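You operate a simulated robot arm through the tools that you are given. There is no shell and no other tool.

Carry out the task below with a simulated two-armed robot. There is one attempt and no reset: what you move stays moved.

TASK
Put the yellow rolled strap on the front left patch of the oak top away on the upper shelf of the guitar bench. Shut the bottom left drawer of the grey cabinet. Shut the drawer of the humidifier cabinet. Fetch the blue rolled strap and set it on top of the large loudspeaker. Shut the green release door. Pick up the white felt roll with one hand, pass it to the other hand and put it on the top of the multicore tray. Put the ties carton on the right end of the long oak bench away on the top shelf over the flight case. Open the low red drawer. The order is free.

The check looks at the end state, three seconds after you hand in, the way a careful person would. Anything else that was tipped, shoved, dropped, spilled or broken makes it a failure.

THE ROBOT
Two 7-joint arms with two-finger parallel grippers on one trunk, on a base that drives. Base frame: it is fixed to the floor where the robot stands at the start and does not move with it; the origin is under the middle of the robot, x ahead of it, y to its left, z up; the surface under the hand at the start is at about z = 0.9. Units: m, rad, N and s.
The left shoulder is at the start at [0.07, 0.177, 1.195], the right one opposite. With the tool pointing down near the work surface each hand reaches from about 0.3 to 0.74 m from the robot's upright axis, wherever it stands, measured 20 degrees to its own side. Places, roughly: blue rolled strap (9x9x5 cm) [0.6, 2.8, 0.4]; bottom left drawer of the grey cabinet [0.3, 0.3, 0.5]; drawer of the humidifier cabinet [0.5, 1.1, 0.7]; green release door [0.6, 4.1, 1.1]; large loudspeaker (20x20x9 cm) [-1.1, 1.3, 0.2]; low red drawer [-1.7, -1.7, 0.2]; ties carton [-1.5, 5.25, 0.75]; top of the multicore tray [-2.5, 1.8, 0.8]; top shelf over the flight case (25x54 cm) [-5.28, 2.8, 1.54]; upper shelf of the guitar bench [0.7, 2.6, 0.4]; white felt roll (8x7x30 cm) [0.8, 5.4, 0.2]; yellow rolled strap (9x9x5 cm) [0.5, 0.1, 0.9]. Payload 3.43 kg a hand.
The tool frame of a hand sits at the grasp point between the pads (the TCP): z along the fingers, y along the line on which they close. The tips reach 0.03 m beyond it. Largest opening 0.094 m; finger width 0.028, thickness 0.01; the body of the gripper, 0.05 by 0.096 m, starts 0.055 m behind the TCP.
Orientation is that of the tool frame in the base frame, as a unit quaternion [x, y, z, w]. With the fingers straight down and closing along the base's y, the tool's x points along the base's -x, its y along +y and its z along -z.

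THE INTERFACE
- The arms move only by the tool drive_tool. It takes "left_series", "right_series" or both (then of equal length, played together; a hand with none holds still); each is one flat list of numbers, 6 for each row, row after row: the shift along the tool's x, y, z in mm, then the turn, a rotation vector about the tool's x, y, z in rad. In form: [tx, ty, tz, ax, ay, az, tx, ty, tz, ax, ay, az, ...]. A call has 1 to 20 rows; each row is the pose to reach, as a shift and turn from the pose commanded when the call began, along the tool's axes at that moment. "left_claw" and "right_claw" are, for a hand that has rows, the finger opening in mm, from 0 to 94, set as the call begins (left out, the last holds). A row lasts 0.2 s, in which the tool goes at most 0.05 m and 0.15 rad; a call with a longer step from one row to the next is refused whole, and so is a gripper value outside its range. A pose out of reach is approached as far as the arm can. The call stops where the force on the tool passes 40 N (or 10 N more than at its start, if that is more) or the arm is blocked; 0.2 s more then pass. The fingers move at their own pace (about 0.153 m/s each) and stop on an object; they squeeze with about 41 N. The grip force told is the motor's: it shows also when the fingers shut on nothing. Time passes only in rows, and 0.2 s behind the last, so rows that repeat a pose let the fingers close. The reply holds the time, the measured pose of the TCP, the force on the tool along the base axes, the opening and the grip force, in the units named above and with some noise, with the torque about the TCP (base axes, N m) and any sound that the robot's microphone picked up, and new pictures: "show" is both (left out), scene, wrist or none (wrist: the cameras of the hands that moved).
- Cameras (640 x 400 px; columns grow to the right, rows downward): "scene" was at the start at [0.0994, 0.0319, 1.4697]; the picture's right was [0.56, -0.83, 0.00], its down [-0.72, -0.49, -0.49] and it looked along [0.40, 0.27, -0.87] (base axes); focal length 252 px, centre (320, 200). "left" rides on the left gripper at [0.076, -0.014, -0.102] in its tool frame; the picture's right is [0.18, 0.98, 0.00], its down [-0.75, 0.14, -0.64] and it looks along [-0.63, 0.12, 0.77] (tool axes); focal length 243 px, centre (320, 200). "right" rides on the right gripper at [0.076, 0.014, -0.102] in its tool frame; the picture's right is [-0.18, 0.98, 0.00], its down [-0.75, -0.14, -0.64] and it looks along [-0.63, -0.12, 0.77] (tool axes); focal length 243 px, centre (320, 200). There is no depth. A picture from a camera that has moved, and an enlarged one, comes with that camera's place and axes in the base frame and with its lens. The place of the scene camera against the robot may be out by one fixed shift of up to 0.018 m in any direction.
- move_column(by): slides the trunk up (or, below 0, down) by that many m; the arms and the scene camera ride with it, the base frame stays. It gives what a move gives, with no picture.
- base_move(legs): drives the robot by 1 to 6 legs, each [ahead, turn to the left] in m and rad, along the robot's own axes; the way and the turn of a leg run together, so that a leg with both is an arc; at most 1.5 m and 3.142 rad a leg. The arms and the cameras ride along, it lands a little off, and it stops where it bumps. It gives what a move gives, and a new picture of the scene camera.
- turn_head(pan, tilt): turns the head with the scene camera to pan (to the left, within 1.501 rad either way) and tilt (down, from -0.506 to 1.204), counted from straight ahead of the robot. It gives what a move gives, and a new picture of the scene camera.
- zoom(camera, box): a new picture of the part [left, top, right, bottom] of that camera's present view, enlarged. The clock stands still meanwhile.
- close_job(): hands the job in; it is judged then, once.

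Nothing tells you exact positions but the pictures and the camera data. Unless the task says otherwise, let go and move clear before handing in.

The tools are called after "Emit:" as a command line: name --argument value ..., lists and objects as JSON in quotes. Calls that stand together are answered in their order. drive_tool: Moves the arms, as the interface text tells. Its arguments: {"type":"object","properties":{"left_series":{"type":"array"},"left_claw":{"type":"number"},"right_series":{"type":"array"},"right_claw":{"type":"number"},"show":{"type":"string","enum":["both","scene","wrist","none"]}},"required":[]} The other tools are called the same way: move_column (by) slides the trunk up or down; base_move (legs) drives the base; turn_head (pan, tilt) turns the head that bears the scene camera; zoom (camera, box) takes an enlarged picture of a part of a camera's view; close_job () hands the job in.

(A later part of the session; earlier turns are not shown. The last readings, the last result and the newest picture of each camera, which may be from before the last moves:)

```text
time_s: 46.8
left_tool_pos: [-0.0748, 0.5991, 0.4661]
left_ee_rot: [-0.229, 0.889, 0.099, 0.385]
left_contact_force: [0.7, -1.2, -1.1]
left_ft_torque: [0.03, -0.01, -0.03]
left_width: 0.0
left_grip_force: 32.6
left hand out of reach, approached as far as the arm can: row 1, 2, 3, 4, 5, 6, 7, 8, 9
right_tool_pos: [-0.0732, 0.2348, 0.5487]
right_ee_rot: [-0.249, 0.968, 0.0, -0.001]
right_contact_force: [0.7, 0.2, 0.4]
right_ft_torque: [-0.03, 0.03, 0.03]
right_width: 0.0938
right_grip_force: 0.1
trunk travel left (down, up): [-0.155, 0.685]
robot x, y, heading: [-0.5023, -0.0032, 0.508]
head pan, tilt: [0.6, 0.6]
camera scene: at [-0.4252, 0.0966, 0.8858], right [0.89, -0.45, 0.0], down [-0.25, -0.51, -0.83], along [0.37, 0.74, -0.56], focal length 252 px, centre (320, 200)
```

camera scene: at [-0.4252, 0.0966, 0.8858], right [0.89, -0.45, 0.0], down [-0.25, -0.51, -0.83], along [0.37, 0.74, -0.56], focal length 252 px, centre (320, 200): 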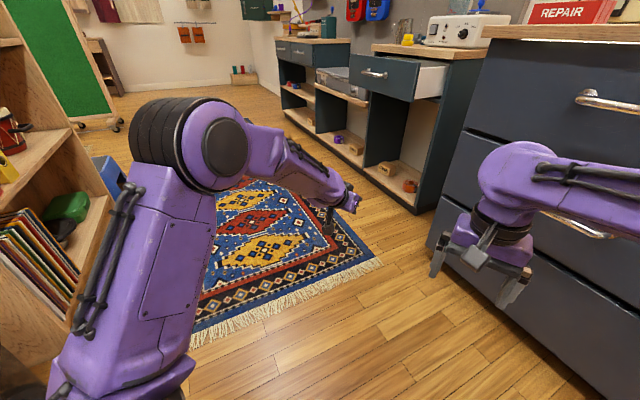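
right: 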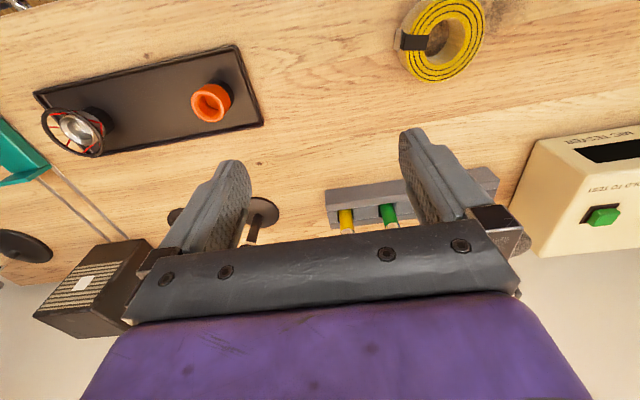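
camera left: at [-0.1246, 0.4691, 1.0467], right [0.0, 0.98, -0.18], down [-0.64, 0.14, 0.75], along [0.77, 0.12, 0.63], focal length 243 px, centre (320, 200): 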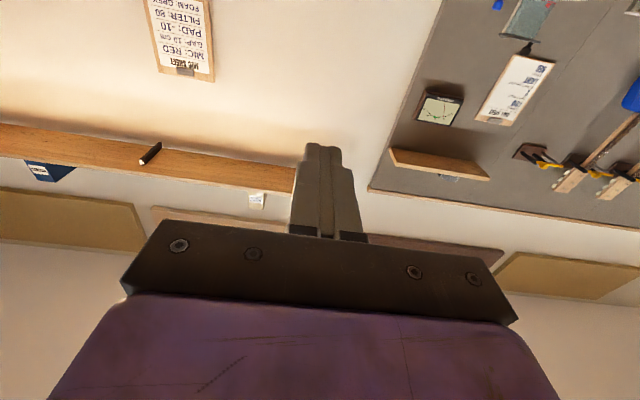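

The elbow is folded properly again, and I'll keep away from full stretch from now on. The humidifier drawer handle is at about [0.33, 1.08, 0.73]; next I'll tuck both arms in, raise the trunk, and drive to face that drawer.

Emit:
drive_tool --left_series '[28, -8, -30, 0, -0.125, 0, 56, -16, -60, 0, -0.25, 0, 84, -24, -90, 0, -0.375, 0, 112, -32, -120, 0, -0.5, 0, 140, -42, -150, 0, -0.625, 0, 170, -50, -183, 0, -0.75, 0]' --right_series '[20, -17, 0, 0, 0, 0, 40, -34, 0, 0, 0, 0, 60, -50, 0, 0, 0, 0, 80, -67, 0, 0, 0, 0, 100, -84, 0, 0, 0, 0, 120, -100, 0, 0, 0, 0]' --show "none"

Emit:
move_column --by 0.26

Emit:
base_move --legs '[[0.0, 0.785], [0.749, 0.0], [0.0, -1.293]]'

Emit:
turn_head --pan 0.4 --tilt 0.6

```text
time_s: 48.2
left_tool_pos: [-0.2312, 0.4659, 0.4289]
left_ee_rot: [-0.178, 0.686, 0.176, 0.683]
left_contact_force: [-0.8, -0.6, -0.1]
left_ft_torque: [0.0, 0.01, 0.03]
left_width: 0.0001
left_grip_force: 33.0
left hand out of reach, approached as far as the arm can: row 5, 6
right_tool_pos: [-0.1321, 0.0906, 0.5477]
right_ee_rot: [-0.249, 0.968, 0.0, 0.0]
right_contact_force: [0.4, -0.7, 1.4]
right_ft_torque: [0.0, 0.04, 0.01]
right_width: 0.0941
right_grip_force: 0.0
trunk travel left (down, up): [-0.155, 0.685]
robot x, y, heading: [-0.4997, -0.0026, 0.508]
head pan, tilt: [0.6, 0.6]
```

```text
time_s: 50.9
left_tool_pos: [-0.2304, 0.466, 0.6876]
left_ee_rot: [-0.177, 0.686, 0.176, 0.684]
left_contact_force: [0.2, -0.2, 0.1]
left_ft_torque: [0.02, -0.02, 0.0]
left_width: 0.0
left_grip_force: 33.5
right_tool_pos: [-0.132, 0.0911, 0.807]
right_ee_rot: [-0.249, 0.969, 0.0, 0.0]
right_contact_force: [-0.9, -0.7, -1.7]
right_ft_torque: [0.02, 0.03, 0.01]
right_width: 0.0939
right_grip_force: 0.1
trunk travel left (down, up): [-0.415, 0.425]
robot x, y, heading: [-0.4991, -0.0022, 0.51]
head pan, tilt: [0.6, 0.6]
```

```text
time_s: 60.1
left_tool_pos: [0.1713, 0.9824, 0.6884]
left_ee_rot: [-0.002, 0.708, 0.001, 0.706]
left_contact_force: [0.7, -0.1, 0.0]
left_ft_torque: [-0.02, 0.02, 0.04]
left_width: 0.0
left_grip_force: 32.9
right_tool_pos: [0.077, 0.6068, 0.8093]
right_ee_rot: [0.0, 1.0, -0.001, 0.0]
right_contact_force: [0.1, 0.0, -0.4]
right_ft_torque: [0.03, -0.02, 0.02]
right_width: 0.0939
right_grip_force: 0.1
trunk travel left (down, up): [-0.415, 0.425]
robot x, y, heading: [-0.2953, 0.7094, 0.006]
head pan, tilt: [0.6, 0.6]
camera scene: at [-0.1761, 0.7502, 1.1458], right [0.57, -0.82, 0.0], down [-0.47, -0.32, -0.83], along [0.68, 0.47, -0.56], focal length 252 px, centre (320, 200)
```

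scene: 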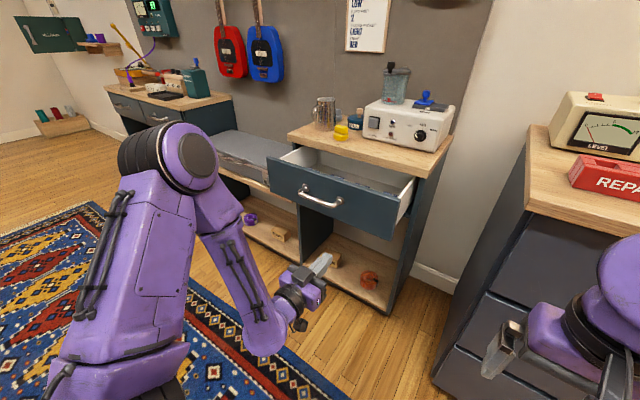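

```text
time_s: 60.8
left_tool_pos: [0.1712, 0.9825, 0.6878]
left_ee_rot: [-0.002, 0.709, 0.0, 0.705]
left_contact_force: [-0.1, -0.1, 0.7]
left_ft_torque: [-0.01, -0.02, 0.01]
left_width: 0.0
left_grip_force: 32.9
right_tool_pos: [0.0758, 0.6055, 0.8076]
right_ee_rot: [0.001, 1.0, -0.001, 0.0]
right_contact_force: [0.4, -1.2, 0.6]
right_ft_torque: [-0.01, 0.0, 0.02]
right_width: 0.094
right_grip_force: 0.0
trunk travel left (down, up): [-0.415, 0.425]
robot x, y, heading: [-0.294, 0.7067, 0.006]
head pan, tilt: [0.4, 0.6]
camera scene: at [-0.1676, 0.735, 1.1458], right [0.39, -0.92, 0.0], down [-0.52, -0.22, -0.82], along [0.76, 0.32, -0.57], focal length 252 px, centre (320, 200)
```

scene: 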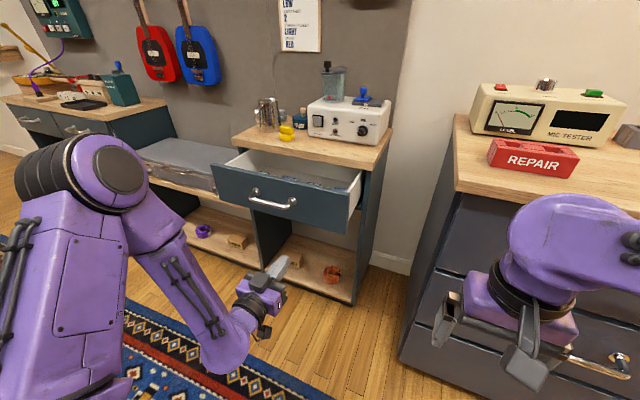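

I'm facing the humidifier drawer: its front panel is at x≈0.36, z 0.66–0.79, handle y 1.03–1.15. I'll raise the trunk slightly and push at y≈0.965, right of the handle.

Emit:
move_column --by 0.035

Emit:
drive_tool --left_series '[0, -8, 30, 0, 0, 0, 0, -15, 60, 0, 0, 0, 0, -15, 90, 0, 0, 0, 0, -15, 120, 0, 0, 0, 0, -15, 145, 0, 0, 0, 0, -15, 165, 0, 0, 0, 0, -15, 185, 0, 0, 0, 0, -15, 205, 0, 0, 0, 0, -15, 220, 0, 0, 0, 0, -15, 235, 0, 0, 0]' --show "scene"

```text
time_s: 61.6
left_tool_pos: [0.1705, 0.9828, 0.7231]
left_ee_rot: [-0.002, 0.709, 0.0, 0.705]
left_contact_force: [0.1, -0.7, 0.2]
left_ft_torque: [0.03, 0.02, 0.01]
left_width: 0.0
left_grip_force: 33.2
right_tool_pos: [0.0753, 0.6051, 0.8422]
right_ee_rot: [0.001, 1.0, 0.0, 0.001]
right_contact_force: [-1.6, -0.1, 0.0]
right_ft_torque: [0.01, 0.02, 0.01]
right_width: 0.094
right_grip_force: 0.0
trunk travel left (down, up): [-0.45, 0.39]
robot x, y, heading: [-0.2911, 0.7051, 0.0]
head pan, tilt: [0.4, 0.6]
```

```text
time_s: 63.8
left_tool_pos: [0.4069, 0.9664, 0.7213]
left_ee_rot: [-0.001, 0.709, 0.0, 0.705]
left_contact_force: [-0.5, -0.4, -0.7]
left_ft_torque: [0.03, -0.01, 0.03]
left_width: 0.0
left_grip_force: 32.7
right_tool_pos: [0.076, 0.606, 0.8436]
right_ee_rot: [0.001, 1.0, 0.0, -0.002]
right_contact_force: [0.2, -0.3, 0.5]
right_ft_torque: [-0.01, 0.0, 0.03]
right_width: 0.0937
right_grip_force: 0.0
trunk travel left (down, up): [-0.45, 0.39]
robot x, y, heading: [-0.2929, 0.7089, 0.004]
head pan, tilt: [0.4, 0.6]
camera scene: at [-0.1669, 0.7348, 1.1807], right [0.39, -0.92, 0.0], down [-0.52, -0.22, -0.82], along [0.76, 0.32, -0.57], focal length 252 px, centre (320, 200)
```

scene: 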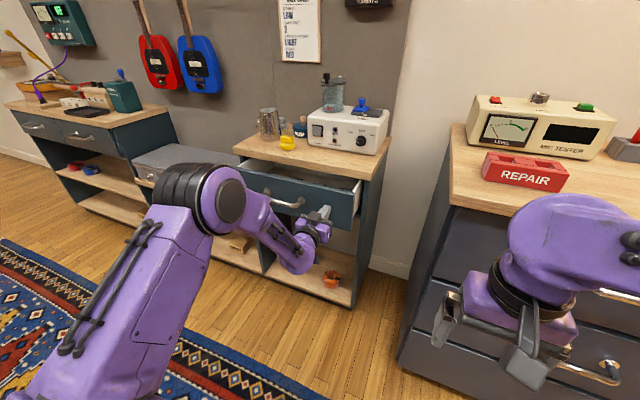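

The drawer is about two-thirds in. I'll continue in small steps.

Emit:
drive_tool --left_series '[0, 0, 14, 0, 0, 0, 0, 0, 28, 0, 0, 0, 0, 0, 40, 0, 0, 0, 0, 0, 50, 0, 0, 0, 0, 0, 60, 0, 0, 0, 0, 0, 70, 0, 0, 0]' --show "scene"

Emit:
zoom --camera "scene" --box '[210, 110, 410, 235]'

```text
time_s: 65.2
left_tool_pos: [0.4764, 0.969, 0.7215]
left_ee_rot: [-0.001, 0.709, 0.0, 0.706]
left_contact_force: [-0.5, 0.6, -0.2]
left_ft_torque: [-0.02, 0.0, -0.01]
left_width: 0.0
left_grip_force: 33.1
right_tool_pos: [0.0761, 0.6058, 0.8441]
right_ee_rot: [0.001, 1.0, 0.0, 0.0]
right_contact_force: [-0.6, 0.3, -0.3]
right_ft_torque: [0.0, 0.0, -0.02]
right_width: 0.0939
right_grip_force: 0.0
trunk travel left (down, up): [-0.45, 0.39]
robot x, y, heading: [-0.2929, 0.7043, 0.005]
head pan, tilt: [0.4, 0.6]
camera scene: at [-0.1672, 0.735, 1.1808], right [0.39, -0.92, 0.0], down [-0.52, -0.22, -0.82], along [0.76, 0.32, -0.57], focal length 252 px, centre (320, 200)
```

scene: 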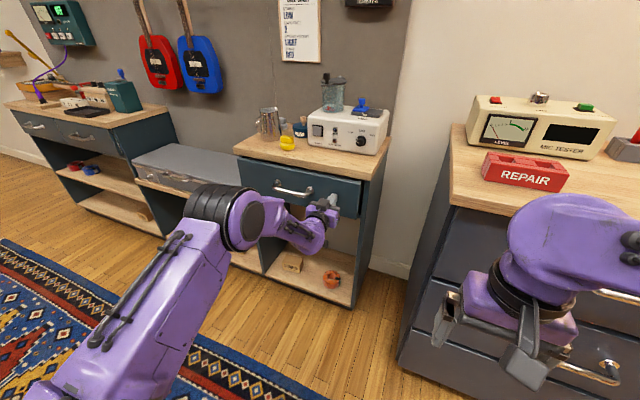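

```text
3.20 times, centred on (310, 172) of scene
camera zoom: at [-0.1672, 0.735, 1.1808], right [0.39, -0.92, 0.0], down [-0.52, -0.22, -0.82], along [0.76, 0.32, -0.57], focal length 806 px, centre (352, 288)
```

zoom: 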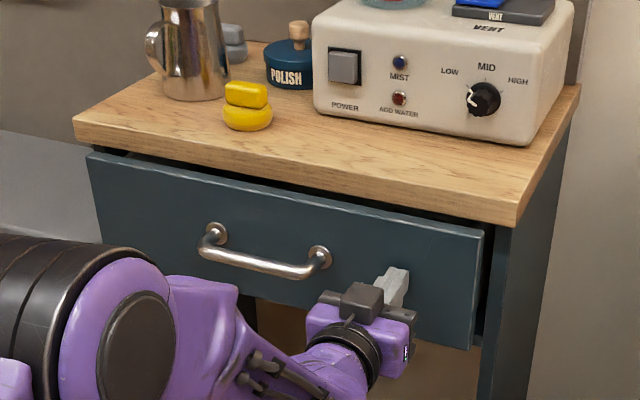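

About 3 cm of gap remains and the arm is nearing its limit, so I'll draw the hand back, drive 0.12 m closer, and finish the push.

Emit:
drive_tool --left_series '[0, 0, -40, 0, 0, 0, 0, 0, -85, 0, 0, 0, 0, 0, -130, 0, 0, 0, 0, 0, -170, 0, 0, 0]' --show "none"

Emit:
base_move --legs '[[0.12, 0.0]]'

Emit:
drive_tool --left_series '[0, 0, 20, 0, 0, 0, 0, 0, 35, 0, 0, 0, 0, 0, 45, 0, 0, 0, 0, 0, 55, 0, 0, 0, 0, 0, 65, 0, 0, 0, 0, 0, 75, 0, 0, 0, 0, 0, 85, 0, 0, 0, 0, 0, 95, 0, 0, 0, 0, 0, 105, 0, 0, 0, 0, 0, 115, 0, 0, 0]' --show "scene"

```text
time_s: 66.2
left_tool_pos: [0.3068, 0.9684, 0.7244]
left_ee_rot: [-0.001, 0.708, 0.0, 0.706]
left_contact_force: [-0.7, 0.0, 0.4]
left_ft_torque: [0.03, -0.02, -0.01]
left_width: 0.0
left_grip_force: 33.1
right_tool_pos: [0.0749, 0.6061, 0.8442]
right_ee_rot: [0.001, 1.0, -0.001, 0.001]
right_contact_force: [0.1, -0.1, 0.2]
right_ft_torque: [-0.03, -0.03, 0.0]
right_width: 0.0938
right_grip_force: 0.0
trunk travel left (down, up): [-0.45, 0.39]
robot x, y, heading: [-0.2974, 0.7033, 0.002]
head pan, tilt: [0.4, 0.6]
```

```text
time_s: 67.4
left_tool_pos: [0.4254, 0.9685, 0.722]
left_ee_rot: [-0.001, 0.708, 0.0, 0.706]
left_contact_force: [-0.1, -0.9, -0.7]
left_ft_torque: [0.04, -0.02, -0.02]
left_width: 0.0
left_grip_force: 32.5
right_tool_pos: [0.1948, 0.6068, 0.8427]
right_ee_rot: [0.001, 1.0, 0.0, -0.001]
right_contact_force: [-0.1, -0.4, 0.1]
right_ft_torque: [0.03, 0.03, -0.02]
right_width: 0.0941
right_grip_force: 0.0
trunk travel left (down, up): [-0.45, 0.39]
robot x, y, heading: [-0.1749, 0.7068, 0.006]
head pan, tilt: [0.4, 0.6]
camera scene: at [-0.0483, 0.7351, 1.1806], right [0.39, -0.92, 0.0], down [-0.52, -0.22, -0.82], along [0.76, 0.32, -0.57], focal length 252 px, centre (320, 200)
```

scene: 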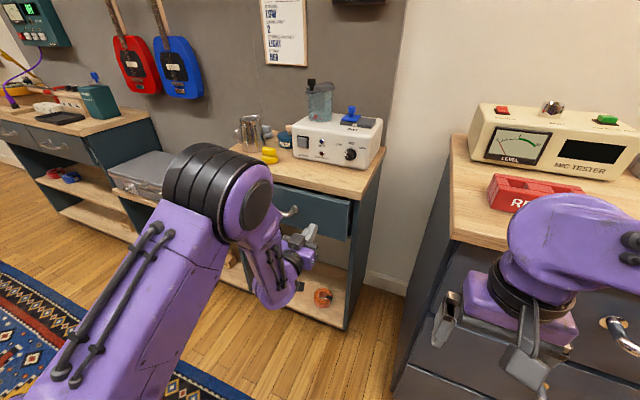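

```text
time_s: 69.1
left_tool_pos: [0.5006, 0.9702, 0.7232]
left_ee_rot: [-0.002, 0.71, 0.0, 0.704]
left_contact_force: [-26.9, -3.5, 10.8]
left_ft_torque: [-0.18, -0.7, -0.1]
left_width: 0.0
left_grip_force: 32.8
right_tool_pos: [0.1887, 0.6065, 0.8444]
right_ee_rot: [-0.001, 1.0, 0.001, 0.003]
right_contact_force: [0.7, 0.2, 0.4]
right_ft_torque: [0.01, 0.0, 0.0]
right_width: 0.094
right_grip_force: 0.1
trunk travel left (down, up): [-0.45, 0.39]
robot x, y, heading: [-0.1777, 0.7098, 0.003]
head pan, tilt: [0.4, 0.6]
stopped in row 8 (left hand): the force on the tool passed its limit at 55 N (the readings are from after the stop); the commanded pose is now the measured one
camera scene: at [-0.0565, 0.734, 1.1818], right [0.39, -0.92, 0.0], down [-0.51, -0.22, -0.83], along [0.76, 0.33, -0.56], focal length 252 px, centre (320, 200)
```

scene: 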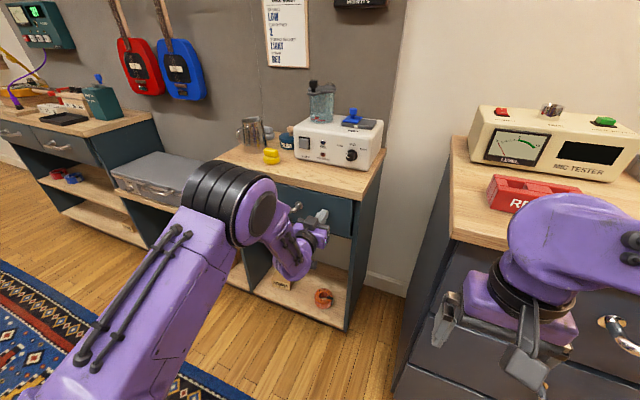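

The drawer hit its stop with a clear force. I'll withdraw and check that it's flush.

Emit:
drive_tool --left_series '[0, 0, -30, 0, 0, 0, 0, 0, -70, 0, 0, 0, 0, 0, -110, 0, 0, 0, 0, 0, -150, 0, 0, 0, 0, 0, -180, 0, 0, 0]' --show "none"

Emit:
base_move --legs '[[-0.15, 0.0]]'

Emit:
zoom --camera "scene" --box '[210, 110, 410, 235]'

```text
time_s: 70.3
left_tool_pos: [0.3237, 0.9721, 0.7211]
left_ee_rot: [-0.001, 0.712, 0.0, 0.702]
left_contact_force: [0.5, -0.1, 1.4]
left_ft_torque: [0.0, -0.03, -0.02]
left_width: 0.0
left_grip_force: 33.3
right_tool_pos: [0.193, 0.6082, 0.8424]
right_ee_rot: [0.0, 1.0, 0.0, 0.0]
right_contact_force: [-0.7, 0.5, -0.4]
right_ft_torque: [0.02, 0.03, 0.04]
right_width: 0.0939
right_grip_force: 0.0
trunk travel left (down, up): [-0.45, 0.39]
robot x, y, heading: [-0.1709, 0.7095, 0.008]
head pan, tilt: [0.4, 0.6]
```

```text
time_s: 71.7
left_tool_pos: [0.1748, 0.969, 0.7209]
left_ee_rot: [-0.002, 0.712, 0.0, 0.702]
left_contact_force: [0.1, -0.2, 0.3]
left_ft_torque: [-0.02, 0.01, 0.01]
left_width: 0.0002
left_grip_force: 32.8
right_tool_pos: [0.0443, 0.607, 0.8432]
right_ee_rot: [0.0, 1.0, 0.0, 0.0]
right_contact_force: [-0.2, -0.6, -0.6]
right_ft_torque: [0.03, -0.01, 0.01]
right_width: 0.0941
right_grip_force: 0.1
trunk travel left (down, up): [-0.45, 0.39]
robot x, y, heading: [-0.3247, 0.7054, 0.006]
head pan, tilt: [0.4, 0.6]
camera scene: at [-0.2001, 0.7348, 1.181], right [0.39, -0.92, 0.0], down [-0.52, -0.22, -0.83], along [0.76, 0.33, -0.56], focal length 252 px, centre (320, 200)
```

scene: 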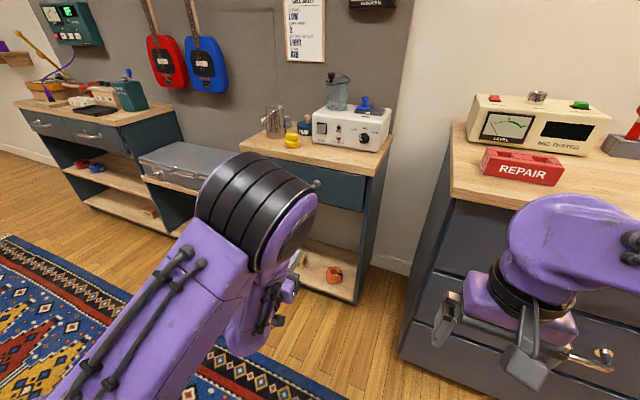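

```text
3.20 times, centred on (310, 172) of scene
camera zoom: at [-0.2001, 0.7348, 1.181], right [0.39, -0.92, 0.0], down [-0.52, -0.22, -0.83], along [0.76, 0.33, -0.56], focal length 806 px, centre (352, 288)
```

zoom: 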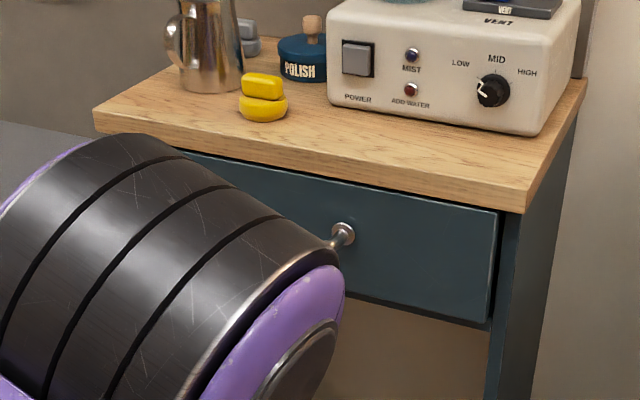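

The humidifier drawer is flush. Next is the yellow strap: I'll return the left hand to its tool-down tucked pose, drive back in front of the oak top, and raise the trunk.

Emit:
drive_tool --left_series '[-6, 18, -14, 0, 0.131, 0, -13, 37, -28, 0, 0.262, 0, -19, 55, -42, 0, 0.393, 0, -26, 73, -56, 0, 0.524, 0, -32, 92, -70, 0, 0.655, 0, -38, 110, -85, 0, 0.785, 0, -45, 128, -99, 0, 0.916, 0, -51, 147, -113, 0, 1.047, 0, -58, 165, -127, 0, 1.178, 0, -64, 183, -141, 0, 1.309, 0, -71, 202, -155, 0, 1.44, 0, -77, 220, -169, 0, 1.571, 0]' --show "none"

Emit:
base_move --legs '[[0.0, -1.571], [0.455, 0.0], [0.0, 1.571]]'

Emit:
move_column --by 0.32

Emit:
turn_head --pan 0.0 --tilt 0.8

```text
time_s: 74.3
left_tool_pos: [0.0082, 1.1894, 0.799]
left_ee_rot: [-0.002, 1.0, 0.001, -0.009]
left_contact_force: [-0.1, 0.2, 0.8]
left_ft_torque: [0.04, 0.02, -0.03]
left_width: 0.0
left_grip_force: 32.8
left hand out of reach, approached as far as the arm can: row 2, 3, 4, 5
right_tool_pos: [0.0463, 0.6067, 0.8426]
right_ee_rot: [-0.001, 1.0, 0.0, -0.001]
right_contact_force: [-0.6, 0.5, 0.6]
right_ft_torque: [0.06, 0.0, 0.03]
right_width: 0.0938
right_grip_force: 0.1
trunk travel left (down, up): [-0.45, 0.39]
robot x, y, heading: [-0.3236, 0.7016, 0.009]
head pan, tilt: [0.4, 0.6]
```

```text
time_s: 84.8
left_tool_pos: [-0.0042, 0.7421, 0.7983]
left_ee_rot: [0.004, 1.0, -0.002, -0.008]
left_contact_force: [1.1, -0.3, -0.7]
left_ft_torque: [0.01, -0.01, 0.02]
left_width: 0.0
left_grip_force: 32.8
right_tool_pos: [0.0271, 0.1578, 0.8438]
right_ee_rot: [0.006, 1.0, 0.0, 0.0]
right_contact_force: [-0.2, -0.2, -0.6]
right_ft_torque: [-0.02, 0.01, -0.01]
right_width: 0.0939
right_grip_force: 0.1
trunk travel left (down, up): [-0.45, 0.39]
robot x, y, heading: [-0.3405, 0.2605, -0.003]
head pan, tilt: [0.4, 0.6]
camera scene: at [-0.2159, 0.2894, 1.1808], right [0.38, -0.92, 0.0], down [-0.52, -0.22, -0.82], along [0.76, 0.32, -0.57], focal length 252 px, centre (320, 200)
```

scene: 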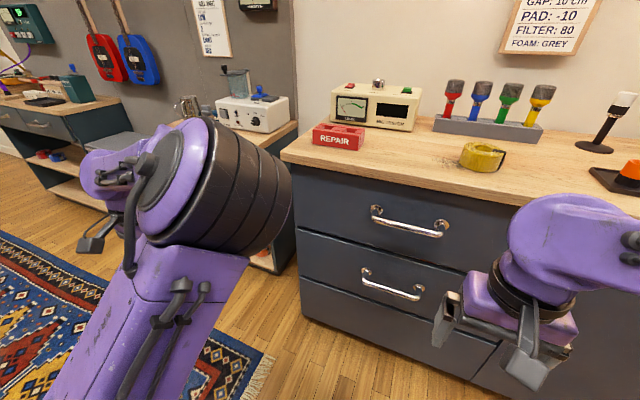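

```text
time_s: 87.9
left_tool_pos: [-0.0049, 0.7414, 1.1176]
left_ee_rot: [0.005, 1.0, -0.003, -0.007]
left_contact_force: [0.0, 0.7, 0.4]
left_ft_torque: [0.0, 0.0, 0.01]
left_width: 0.0
left_grip_force: 33.3
right_tool_pos: [0.0262, 0.1578, 1.1631]
right_ee_rot: [0.005, 1.0, 0.0, -0.001]
right_contact_force: [0.3, 0.0, -0.3]
right_ft_torque: [-0.02, 0.01, 0.05]
right_width: 0.0942
right_grip_force: 0.1
trunk travel left (down, up): [-0.77, 0.07]
robot x, y, heading: [-0.3426, 0.257, -0.007]
head pan, tilt: [0.4, 0.6]
```

```text
time_s: 88.8
left_tool_pos: [-0.0055, 0.7413, 1.1173]
left_ee_rot: [0.005, 1.0, -0.001, -0.008]
left_contact_force: [0.0, 0.1, 0.4]
left_ft_torque: [-0.04, 0.0, 0.04]
left_width: 0.0
left_grip_force: 32.8
right_tool_pos: [0.026, 0.1585, 1.1632]
right_ee_rot: [0.006, 1.0, 0.0, 0.0]
right_contact_force: [0.1, 0.2, 0.0]
right_ft_torque: [0.0, -0.01, -0.01]
right_width: 0.0939
right_grip_force: 0.0
trunk travel left (down, up): [-0.77, 0.07]
robot x, y, heading: [-0.3412, 0.2603, -0.006]
head pan, tilt: [0.0, 0.799]
camera scene: at [-0.2168, 0.255, 1.484], right [0.0, -1.0, 0.0], down [-0.72, 0.0, -0.7], along [0.7, 0.0, -0.72], focal length 252 px, centre (320, 200)
```

scene: 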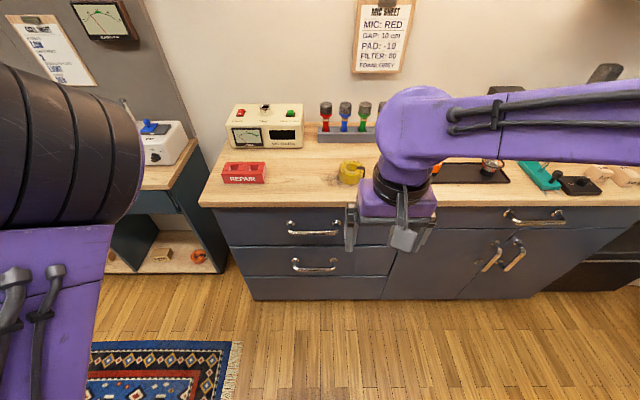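

Both grey drawers look flush. I'll drive up to the bench and look at the strap with the right wrist camera.

Emit:
base_move --legs '[[0.3, 0.0]]'

Emit:
drive_tool --right_series '[0, 0, 0, 0, -0.13, 0, 0, 0, 0, 0, -0.26, 0, 0, 0, 0, 0, -0.39, 0, 0, 0, 0, 0, -0.52, 0, 0, 0, 0, 0, -0.65, 0, 0, 0, 0, 0, -0.785, 0]' --show "both"

```text
time_s: 90.8
left_tool_pos: [0.2934, 0.7373, 1.117]
left_ee_rot: [0.008, 1.0, -0.001, -0.007]
left_contact_force: [0.2, 0.0, 0.2]
left_ft_torque: [-0.01, -0.03, 0.0]
left_width: 0.0001
left_grip_force: 33.0
right_tool_pos: [0.3186, 0.1525, 1.1631]
right_ee_rot: [0.008, 1.0, 0.0, -0.001]
right_contact_force: [0.2, -0.5, -0.1]
right_ft_torque: [-0.02, -0.04, 0.02]
right_width: 0.094
right_grip_force: 0.1
trunk travel left (down, up): [-0.77, 0.07]
robot x, y, heading: [-0.0486, 0.2558, -0.011]
head pan, tilt: [0.0, 0.799]
camera scene: at [0.0766, 0.2512, 1.4841], right [-0.01, -1.0, 0.0], down [-0.72, 0.01, -0.7], along [0.7, -0.01, -0.72], focal length 252 px, centre (320, 200)
```

scene: 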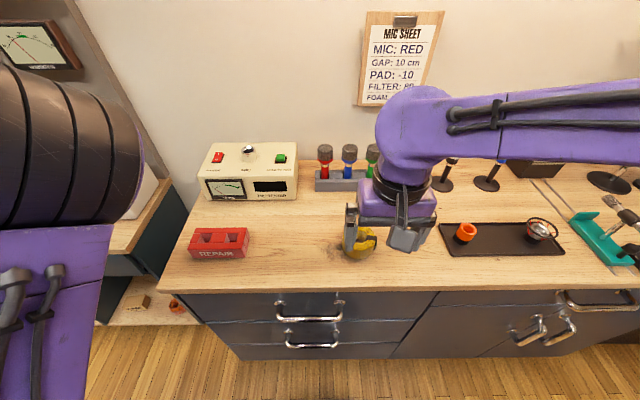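

```text
time_s: 92.2
left_tool_pos: [0.2931, 0.7372, 1.1187]
left_ee_rot: [0.007, 1.0, -0.002, -0.008]
left_contact_force: [0.1, 0.5, -0.7]
left_ft_torque: [-0.01, -0.04, 0.02]
left_width: 0.0
left_grip_force: 33.3
right_tool_pos: [0.3259, 0.1591, 1.1653]
right_ee_rot: [0.008, 0.924, -0.003, 0.383]
right_contact_force: [-0.4, -1.5, 0.2]
right_ft_torque: [0.03, -0.01, 0.0]
right_width: 0.0942
right_grip_force: 0.1
right hand out of reach, approached as far as the arm can: row 6
trunk travel left (down, up): [-0.77, 0.07]
robot x, y, heading: [-0.0485, 0.2602, -0.012]
head pan, tilt: [0.0, 0.799]
camera scene: at [0.0783, 0.252, 1.4839], right [-0.01, -1.0, 0.0], down [-0.72, 0.01, -0.7], along [0.7, -0.01, -0.72], focal length 252 px, centre (320, 200)
camera right: at [0.1999, 0.1749, 1.1851], right [0.15, 0.98, 0.13], down [0.08, -0.14, 0.99], along [0.99, -0.13, -0.1], focal length 243 px, centre (320, 200)
```

scene: 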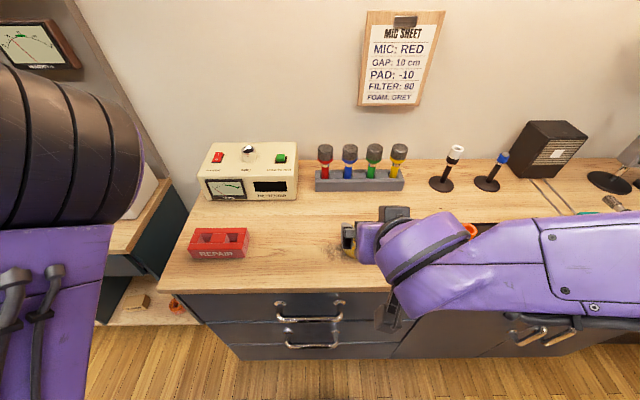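
right: 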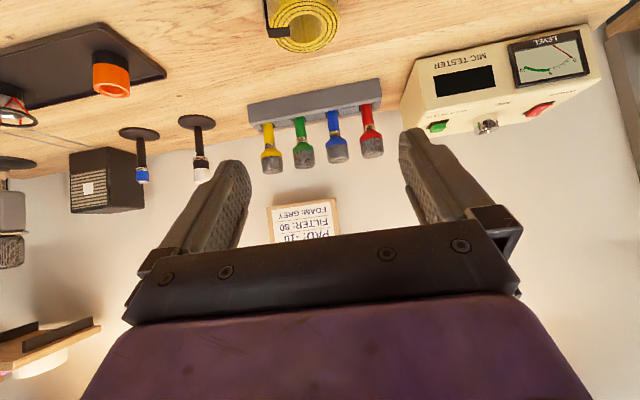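

The strap is visible at the top of the wrist view. When the hand is pitched forward this camera side ends up underneath, so I'll first zoom to measure, then roll the hand 180° so the camera is above.

Emit:
zoom --camera "right" --box '[230, 0, 390, 100]'

Emit:
drive_tool --right_series '[0, 0, -10, 0, 0, 0.15, 0, 0, -20, 0, 0, 0.3, 0, 0, -20, 0, 0, 0.45, 0, 0, -20, 0, 0, 0.6, 0, 0, -20, 0, 0, 0.75, 0, 0, -20, 0, 0, 0.9, 0, 0, -20, 0, 0, 1.05, 0, 0, -20, 0, 0, 1.2, 0, 0, -20, 0, 0, 1.35, 0, 0, -20, 0, 0, 1.5]' --show "both"

```text
4.00 times, centred on (310, 50) of right
camera zoom: at [0.1999, 0.1749, 1.1851], right [0.15, 0.98, 0.13], down [0.08, -0.14, 0.99], along [0.99, -0.13, -0.1], focal length 970 px, centre (360, 800)
```

zoom: 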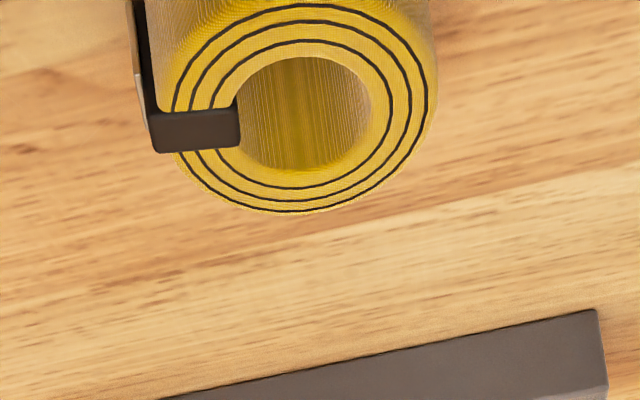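

```text
time_s: 94.4
left_tool_pos: [0.2936, 0.7335, 1.1196]
left_ee_rot: [0.007, 1.0, 0.0, -0.008]
left_contact_force: [0.4, -1.1, 0.4]
left_ft_torque: [0.03, 0.03, 0.05]
left_width: 0.0
left_grip_force: 32.8
right_tool_pos: [0.3647, 0.0239, 1.1941]
right_ee_rot: [0.604, 0.7, 0.273, 0.264]
right_contact_force: [-0.1, -0.5, -1.3]
right_ft_torque: [0.03, -0.05, 0.0]
right_width: 0.094
right_grip_force: 0.1
right hand out of reach, approached as far as the arm can: row 3, 4, 5, 6, 7, 8, 9, 10
trunk travel left (down, up): [-0.77, 0.07]
robot x, y, heading: [-0.0518, 0.2552, -0.018]
head pan, tilt: [0.0, 0.799]
camera scene: at [0.0787, 0.2477, 1.4839], right [-0.01, -1.0, 0.0], down [-0.72, 0.01, -0.7], along [0.7, -0.01, -0.72], focal length 252 px, centre (320, 200)
camera right: at [0.2936, 0.0941, 1.273], right [0.71, -0.07, 0.7], down [-0.45, -0.8, 0.39], along [0.53, -0.59, -0.6], focal length 243 px, centre (320, 200)
```

scene: 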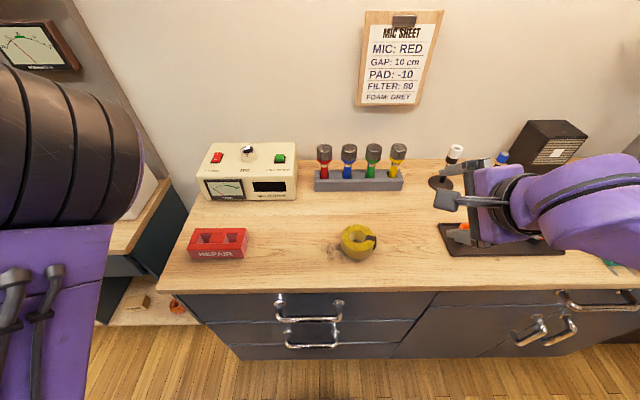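
right: 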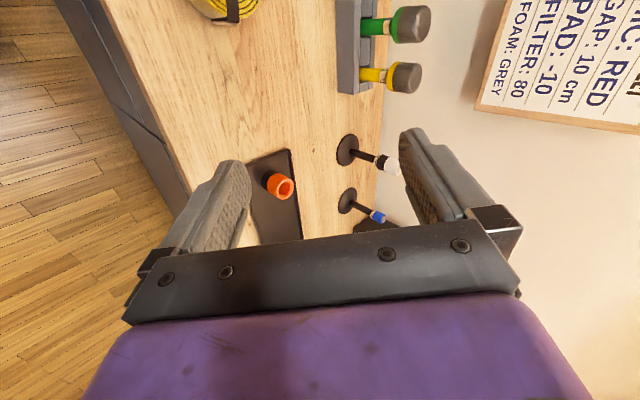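

The ring's body measures about 8.2 cm across with its buckle on the -y side, so a diagonal grip at about 45° yaw clears the buckle. I'll continue rolling the right hand so its camera ends on top, moving slightly forward where the arm has more freedom.

Emit:
drive_tool --right_series '[0, 6, 6, 0, 0, 0.148, 0, 12, 12, 0, 0, 0.296, 0, 18, 18, 0, 0, 0.444, 0, 24, 24, 0, 0, 0.592, 0, 30, 30, 0, 0, 0.74, 0, 36, 36, 0, 0, 0.888, 0, 42, 42, 0, 0, 1.036, 0, 48, 48, 0, 0, 1.184, 0, 54, 54, 0, 0, 1.332, 0, 57, 57, 0, 0, 1.48, 0, 57, 57, 0, 0, 1.62]' --show "both"

```text
time_s: 96.8
left_tool_pos: [0.2961, 0.7358, 1.1184]
left_ee_rot: [0.008, 1.0, 0.0, -0.008]
left_contact_force: [0.0, -0.2, 0.4]
left_ft_torque: [0.02, 0.03, 0.02]
left_width: 0.0002
left_grip_force: 33.4
right_tool_pos: [0.3777, -0.152, 1.1588]
right_ee_rot: [0.922, 0.058, 0.381, -0.032]
right_contact_force: [-0.1, 0.4, 0.2]
right_ft_torque: [-0.01, 0.01, 0.0]
right_width: 0.0941
right_grip_force: 0.0
right hand out of reach, approached as far as the arm can: row 1, 2, 3, 4, 5, 6, 7, 8, 9, 10, 11
trunk travel left (down, up): [-0.77, 0.07]
robot x, y, heading: [-0.0468, 0.2555, -0.013]
head pan, tilt: [0.0, 0.799]
camera scene: at [0.0817, 0.2499, 1.4836], right [-0.01, -1.0, 0.0], down [-0.72, 0.01, -0.7], along [0.7, -0.01, -0.72], focal length 252 px, centre (320, 200)
camera right: at [0.3591, -0.1707, 1.2841], right [0.0, -0.99, -0.15], down [-1.0, 0.01, -0.08], along [0.08, 0.15, -0.99], focal length 243 px, centre (320, 200)
```

scene: 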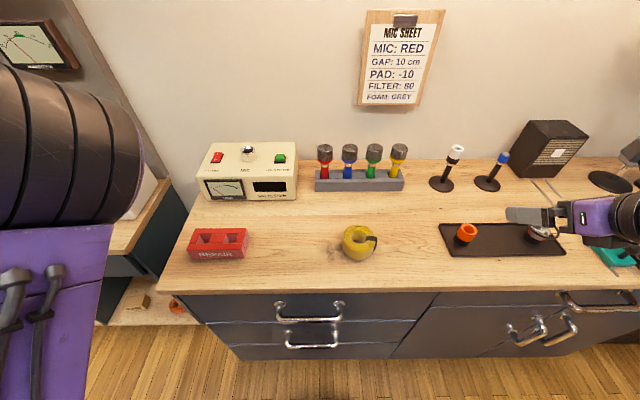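
right: 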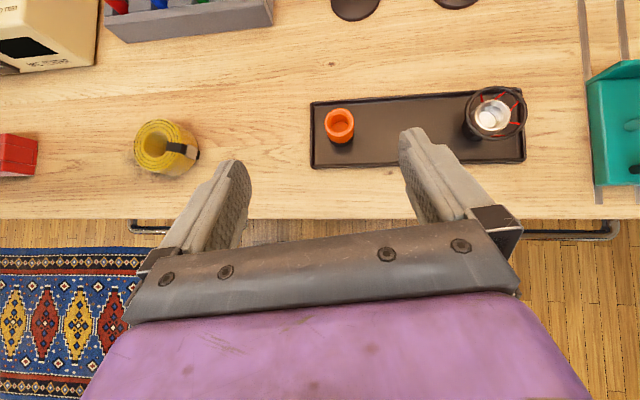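

The hand is now flipped, with the camera on top looking down at the bench. I'll test that it can move freely forward and left in this posture.

Emit:
drive_tool --right_series '[17, -27, 17, 0, 0, 0, 33, -54, 34, 0, 0, 0, 50, -81, 51, 0, 0, 0, 66, -108, 68, 0, 0, 0, 83, -135, 85, 0, 0, 0]' --show "both"

```text
time_s: 98.0
left_tool_pos: [0.2931, 0.737, 1.1183]
left_ee_rot: [0.008, 1.0, -0.003, -0.008]
left_contact_force: [-0.2, -1.4, 0.6]
left_ft_torque: [-0.02, 0.0, -0.01]
left_width: 0.0001
left_grip_force: 33.2
right_tool_pos: [0.3845, -0.1615, 1.1349]
right_ee_rot: [0.924, 0.047, 0.38, -0.017]
right_contact_force: [0.3, 0.4, 0.1]
right_ft_torque: [0.0, 0.02, 0.0]
right_width: 0.0939
right_grip_force: 0.1
right hand out of reach, approached as far as the arm can: row 1, 2, 3, 4, 5
trunk travel left (down, up): [-0.77, 0.07]
robot x, y, heading: [-0.0481, 0.2574, -0.016]
head pan, tilt: [0.0, 0.799]
camera scene: at [0.078, 0.2509, 1.484], right [-0.01, -1.0, 0.0], down [-0.72, 0.01, -0.7], along [0.7, -0.01, -0.72], focal length 252 px, centre (320, 200)
camera right: at [0.3679, -0.1779, 1.2614], right [-0.03, -0.99, -0.12], down [-1.0, 0.04, -0.07], along [0.08, 0.12, -0.99], focal length 243 px, centre (320, 200)
```

scene: 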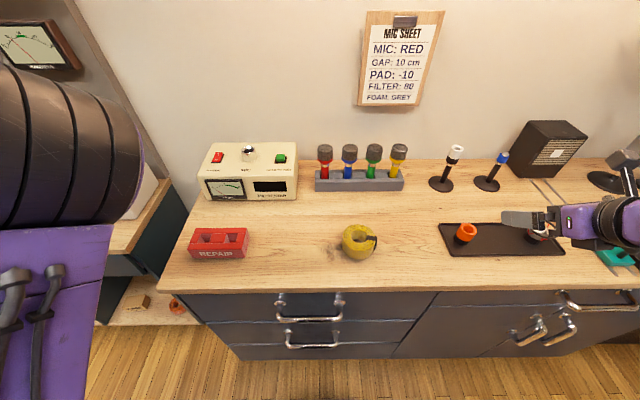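
right: 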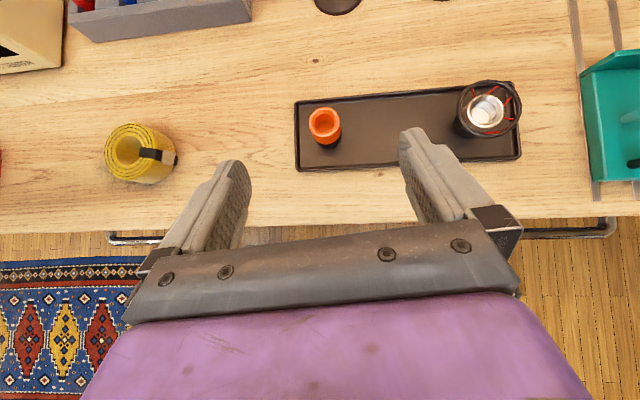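

The wrist is at its roll limit in this direction, so I'll roll back the other way while bringing the hand to a comfortable place in front.

Emit:
drive_tool --right_series '[0, 0, 0, 0, 0, -0.15, 0, 0, 0, 0, 0, -0.3, 6, -15, 2, 0, 0, -0.45, 12, -31, 4, 0, 0, -0.6, 18, -46, 5, 0, 0, -0.75, 24, -62, 7, 0, 0, -0.9, 31, -77, 9, 0, 0, -1.05, 37, -92, 11, 0, 0, -1.2, 43, -108, 13, 0, 0, -1.35, 49, -123, 14, 0, 0, -1.5, 55, -139, 16, 0, 0, -1.65, 61, -154, 18, 0, 0, -1.8, 67, -170, 20, 0, 0, -1.95, 73, -185, 22, 0, 0, -2.1, 79, -201, 23, 0, 0, -2.25, 85, -216, 25, 0, 0, -2.4, 91, -232, 27, 0, 0, -2.55, 97, -247, 29, 0, 0, -2.7, 104, -263, 31, 0, 0, -2.85, 110, -278, 33, 0, 0, -3.0]' --show "wrist"

```text
time_s: 102.2
left_tool_pos: [0.2931, 0.7386, 1.1175]
left_ee_rot: [0.007, 1.0, -0.001, -0.008]
left_contact_force: [0.2, 0.1, 0.7]
left_ft_torque: [0.01, -0.03, 0.0]
left_width: 0.0002
left_grip_force: 33.2
right_tool_pos: [0.4582, 0.1284, 1.1913]
right_ee_rot: [0.019, 0.925, 0.039, 0.378]
right_contact_force: [0.0, 1.2, 0.5]
right_ft_torque: [-0.03, 0.01, -0.01]
right_width: 0.094
right_grip_force: 0.1
right hand out of reach, approached as far as the arm can: row 3, 4, 5, 6, 7, 8
trunk travel left (down, up): [-0.77, 0.07]
robot x, y, heading: [-0.0469, 0.258, -0.012]
head pan, tilt: [0.0, 0.799]
camera right: at [0.3329, 0.1413, 1.2125], right [0.14, 0.97, 0.21], down [0.09, -0.23, 0.97], along [0.99, -0.11, -0.12], focal length 243 px, centre (320, 200)
```

right: 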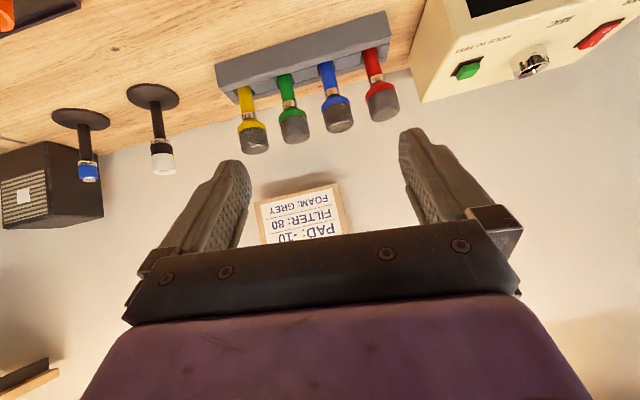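

Back to the original roll. Now I'll try rolling in the negative direction.

Emit:
drive_tool --right_series '[0, 0, 0, 0, 0, -0.15, 0, 0, 0, 0, 0, -0.3, 0, 0, 0, 0, 0, -0.45, 0, 0, 0, 0, 0, -0.6, 0, 0, 0, 0, 0, -0.75, 0, 0, 0, 0, 0, -0.9, 0, 0, 0, 0, 0, -1.05, 0, 0, 0, 0, 0, -1.2, 0, 0, 0, 0, 0, -1.35, 0, 0, 0, 0, 0, -1.5, 0, 0, 0, 0, 0, -1.65, 0, 0, 0, 0, 0, -1.8, 0, 0, 0, 0, 0, -1.95, 0, 0, 0, 0, 0, -2.1, 0, 0, 0, 0, 0, -2.25, 0, 0, 0, 0, 0, -2.4, 0, 0, 0, 0, 0, -2.55, 0, 0, 0, 0, 0, -2.7, 0, 0, 0, 0, 0, -2.85, 0, 0, 0, 0, 0, -3.0]' --show "both"

```text
time_s: 106.4
left_tool_pos: [0.2921, 0.7367, 1.1191]
left_ee_rot: [0.007, 1.0, -0.001, -0.008]
left_contact_force: [-0.2, 0.3, 1.0]
left_ft_torque: [-0.01, -0.01, 0.01]
left_width: 0.0
left_grip_force: 32.9
right_tool_pos: [0.4601, 0.1294, 1.1906]
right_ee_rot: [0.921, -0.085, 0.374, -0.066]
right_contact_force: [0.0, -0.4, -0.4]
right_ft_torque: [-0.03, -0.01, 0.01]
right_width: 0.094
right_grip_force: 0.1
trunk travel left (down, up): [-0.77, 0.07]
robot x, y, heading: [-0.0468, 0.2576, -0.014]
head pan, tilt: [0.0, 0.799]
camera scene: at [0.0783, 0.2512, 1.4839], right [-0.01, -1.0, 0.0], down [-0.72, 0.01, -0.7], along [0.7, -0.01, -0.72], focal length 252 px, centre (320, 200)
camera right: at [0.4396, 0.0917, 1.313], right [-0.23, -0.92, -0.31], down [-0.97, 0.25, -0.03], along [0.1, 0.29, -0.95], focal length 243 px, centre (320, 200)
```

scene: 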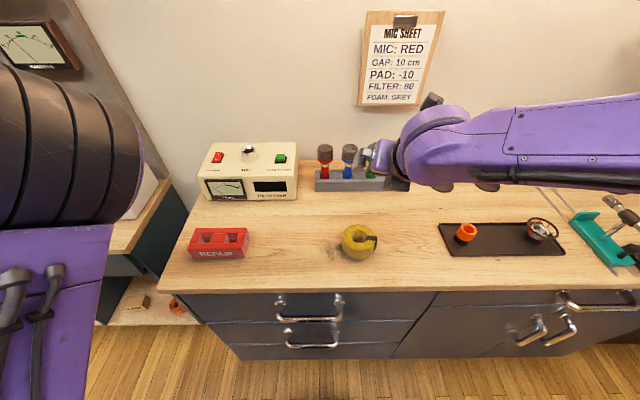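
right: 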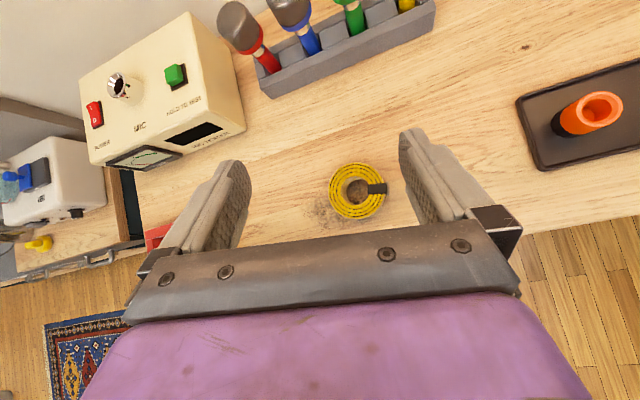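

Rolling this way works freely, and the strap is visible between the fingers. Next I'll level the roll and then yaw the hand about 45° to the left so the fingers close clear of the buckle.

Emit:
drive_tool --right_series '[0, 0, 0, 0, 0, -0.133, 0, 0, 0, 0, 0, -0.266]' --show "none"

```text
time_s: 107.0
left_tool_pos: [0.2945, 0.7367, 1.1185]
left_ee_rot: [0.008, 1.0, -0.001, -0.008]
left_contact_force: [0.1, 0.1, 0.1]
left_ft_torque: [-0.03, 0.0, -0.01]
left_width: 0.0
left_grip_force: 32.3
right_tool_pos: [0.4603, 0.1277, 1.1916]
right_ee_rot: [0.924, 0.038, 0.379, -0.016]
right_contact_force: [0.2, 0.8, 0.0]
right_ft_torque: [0.04, -0.01, -0.01]
right_width: 0.094
right_grip_force: 0.1
trunk travel left (down, up): [-0.77, 0.07]
robot x, y, heading: [-0.0469, 0.259, -0.013]
head pan, tilt: [0.0, 0.799]
```

Emit:
drive_tool --right_series '[0, 0, 0, 0.098, 0, -0.099, 0, 0, 0, 0.196, 0, -0.199, 0, 0, 0, 0.295, 0, -0.298, 0, 0, 0, 0.393, 0, -0.398, 0, 0, 0, 0.491, -0.001, -0.497]' --show "none"

Emit:
base_move --legs '[[-0.25, 0.0], [0.0, -1.571], [0.24, 0.0], [0.0, 1.571], [0.14, 0.0]]'

Emit:
zoom --camera "right" --box '[0, 0, 640, 400]'

```text
time_s: 108.2
left_tool_pos: [0.2943, 0.7352, 1.1185]
left_ee_rot: [0.008, 1.0, -0.001, -0.007]
left_contact_force: [-0.7, 0.3, 0.1]
left_ft_torque: [0.03, 0.03, -0.01]
left_width: 0.0
left_grip_force: 33.0
right_tool_pos: [0.4588, 0.1261, 1.1908]
right_ee_rot: [0.855, 0.351, 0.351, -0.147]
right_contact_force: [1.0, -0.4, -0.7]
right_ft_torque: [0.01, -0.02, -0.02]
right_width: 0.094
right_grip_force: 0.2
trunk travel left (down, up): [-0.77, 0.07]
robot x, y, heading: [-0.0456, 0.2627, -0.008]
head pan, tilt: [0.0, 0.799]
```

```text
time_s: 119.9
left_tool_pos: [0.1672, 0.52, 1.1198]
left_ee_rot: [-0.011, 1.0, -0.002, -0.007]
left_contact_force: [-0.6, 1.1, -0.9]
left_ft_torque: [0.01, -0.02, 0.04]
left_width: 0.0
left_grip_force: 33.2
right_tool_pos: [0.357, -0.0812, 1.1933]
right_ee_rot: [0.849, 0.367, 0.349, -0.151]
right_contact_force: [1.0, -0.2, 0.2]
right_ft_torque: [0.02, -0.02, 0.03]
right_width: 0.0938
right_grip_force: 0.1
trunk travel left (down, up): [-0.77, 0.07]
robot x, y, heading: [-0.1538, 0.0297, 0.026]
head pan, tilt: [0.0, 0.799]
camera scene: at [-0.0295, 0.0268, 1.4842], right [0.03, -1.0, 0.0], down [-0.72, -0.02, -0.7], along [0.7, 0.02, -0.72], focal length 252 px, centre (320, 200)
```

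scene: 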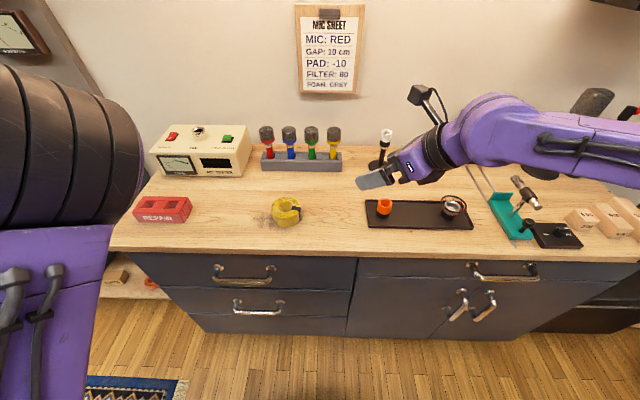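

```text
1.00 times, centred on (320, 200) of right (not enlarged: the box is as wide or as high as the picture)
camera zoom: at [0.3549, -0.1063, 1.3189], right [0.63, -0.77, -0.13], down [-0.78, -0.62, -0.07], along [-0.02, 0.15, -0.99], focal length 243 px, centre (320, 200)
```

zoom: 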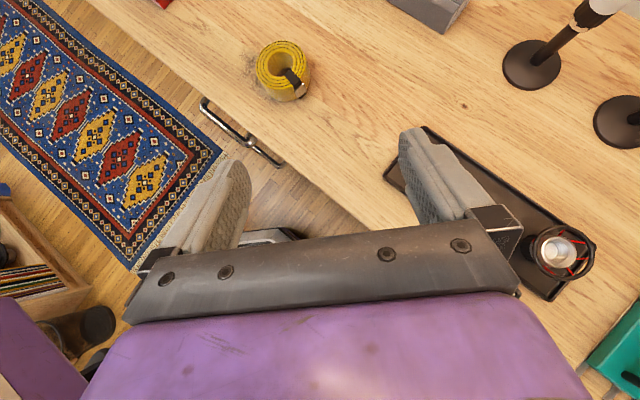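

The strap centre resolves to about [0.474, 0.147], buckle toward -y, and the hand's approach is at 47° yaw. I'll move to a pre-grasp point 14 cm back along the approach line.

Emit:
drive_tool --right_series '[0, -12, 36, 0, 0, 0, -1, -23, 71, 0, 0, 0, -2, -35, 107, 0, 0, 0, -2, -47, 143, 0, 0, 0, -3, -59, 179, 0, 0, 0, -4, -70, 214, 0, 0, 0]' --right_claw 94 --show "both"

```text
time_s: 121.3
left_tool_pos: [0.1692, 0.5206, 1.1173]
left_ee_rot: [-0.012, 1.0, -0.003, -0.007]
left_contact_force: [-0.5, -0.2, -1.2]
left_ft_torque: [0.0, 0.02, 0.02]
left_width: 0.0
left_grip_force: 33.0
right_tool_pos: [0.4092, 0.0729, 1.0355]
right_ee_rot: [0.849, 0.367, 0.348, -0.151]
right_contact_force: [-0.4, 0.2, -1.1]
right_ft_torque: [-0.02, -0.03, 0.01]
right_width: 0.0942
right_grip_force: 0.1
trunk travel left (down, up): [-0.77, 0.07]
robot x, y, heading: [-0.1517, 0.0319, 0.025]
head pan, tilt: [0.0, 0.799]
camera scene: at [-0.0263, 0.0293, 1.4838], right [0.03, -1.0, 0.0], down [-0.72, -0.02, -0.7], along [0.7, 0.02, -0.72], focal length 252 px, centre (320, 200)
camera right: at [0.4072, 0.0506, 1.1621], right [0.63, -0.77, -0.13], down [-0.78, -0.62, -0.07], along [-0.03, 0.15, -0.99], focal length 243 px, centre (320, 200)
```

scene: 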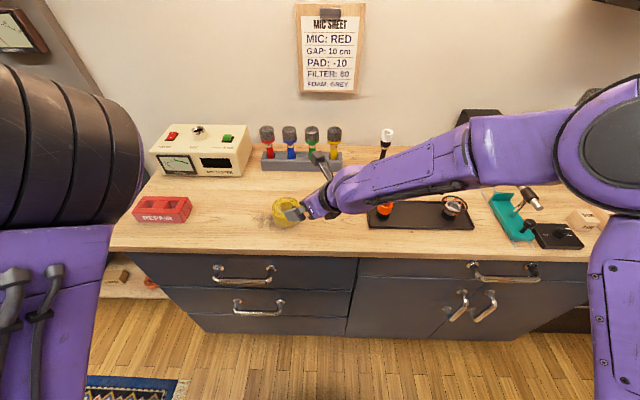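
right: 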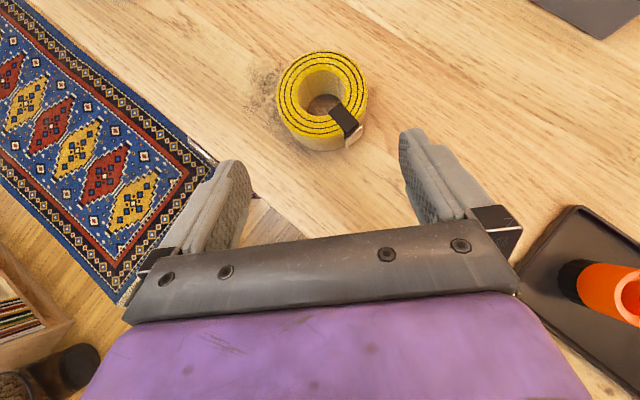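

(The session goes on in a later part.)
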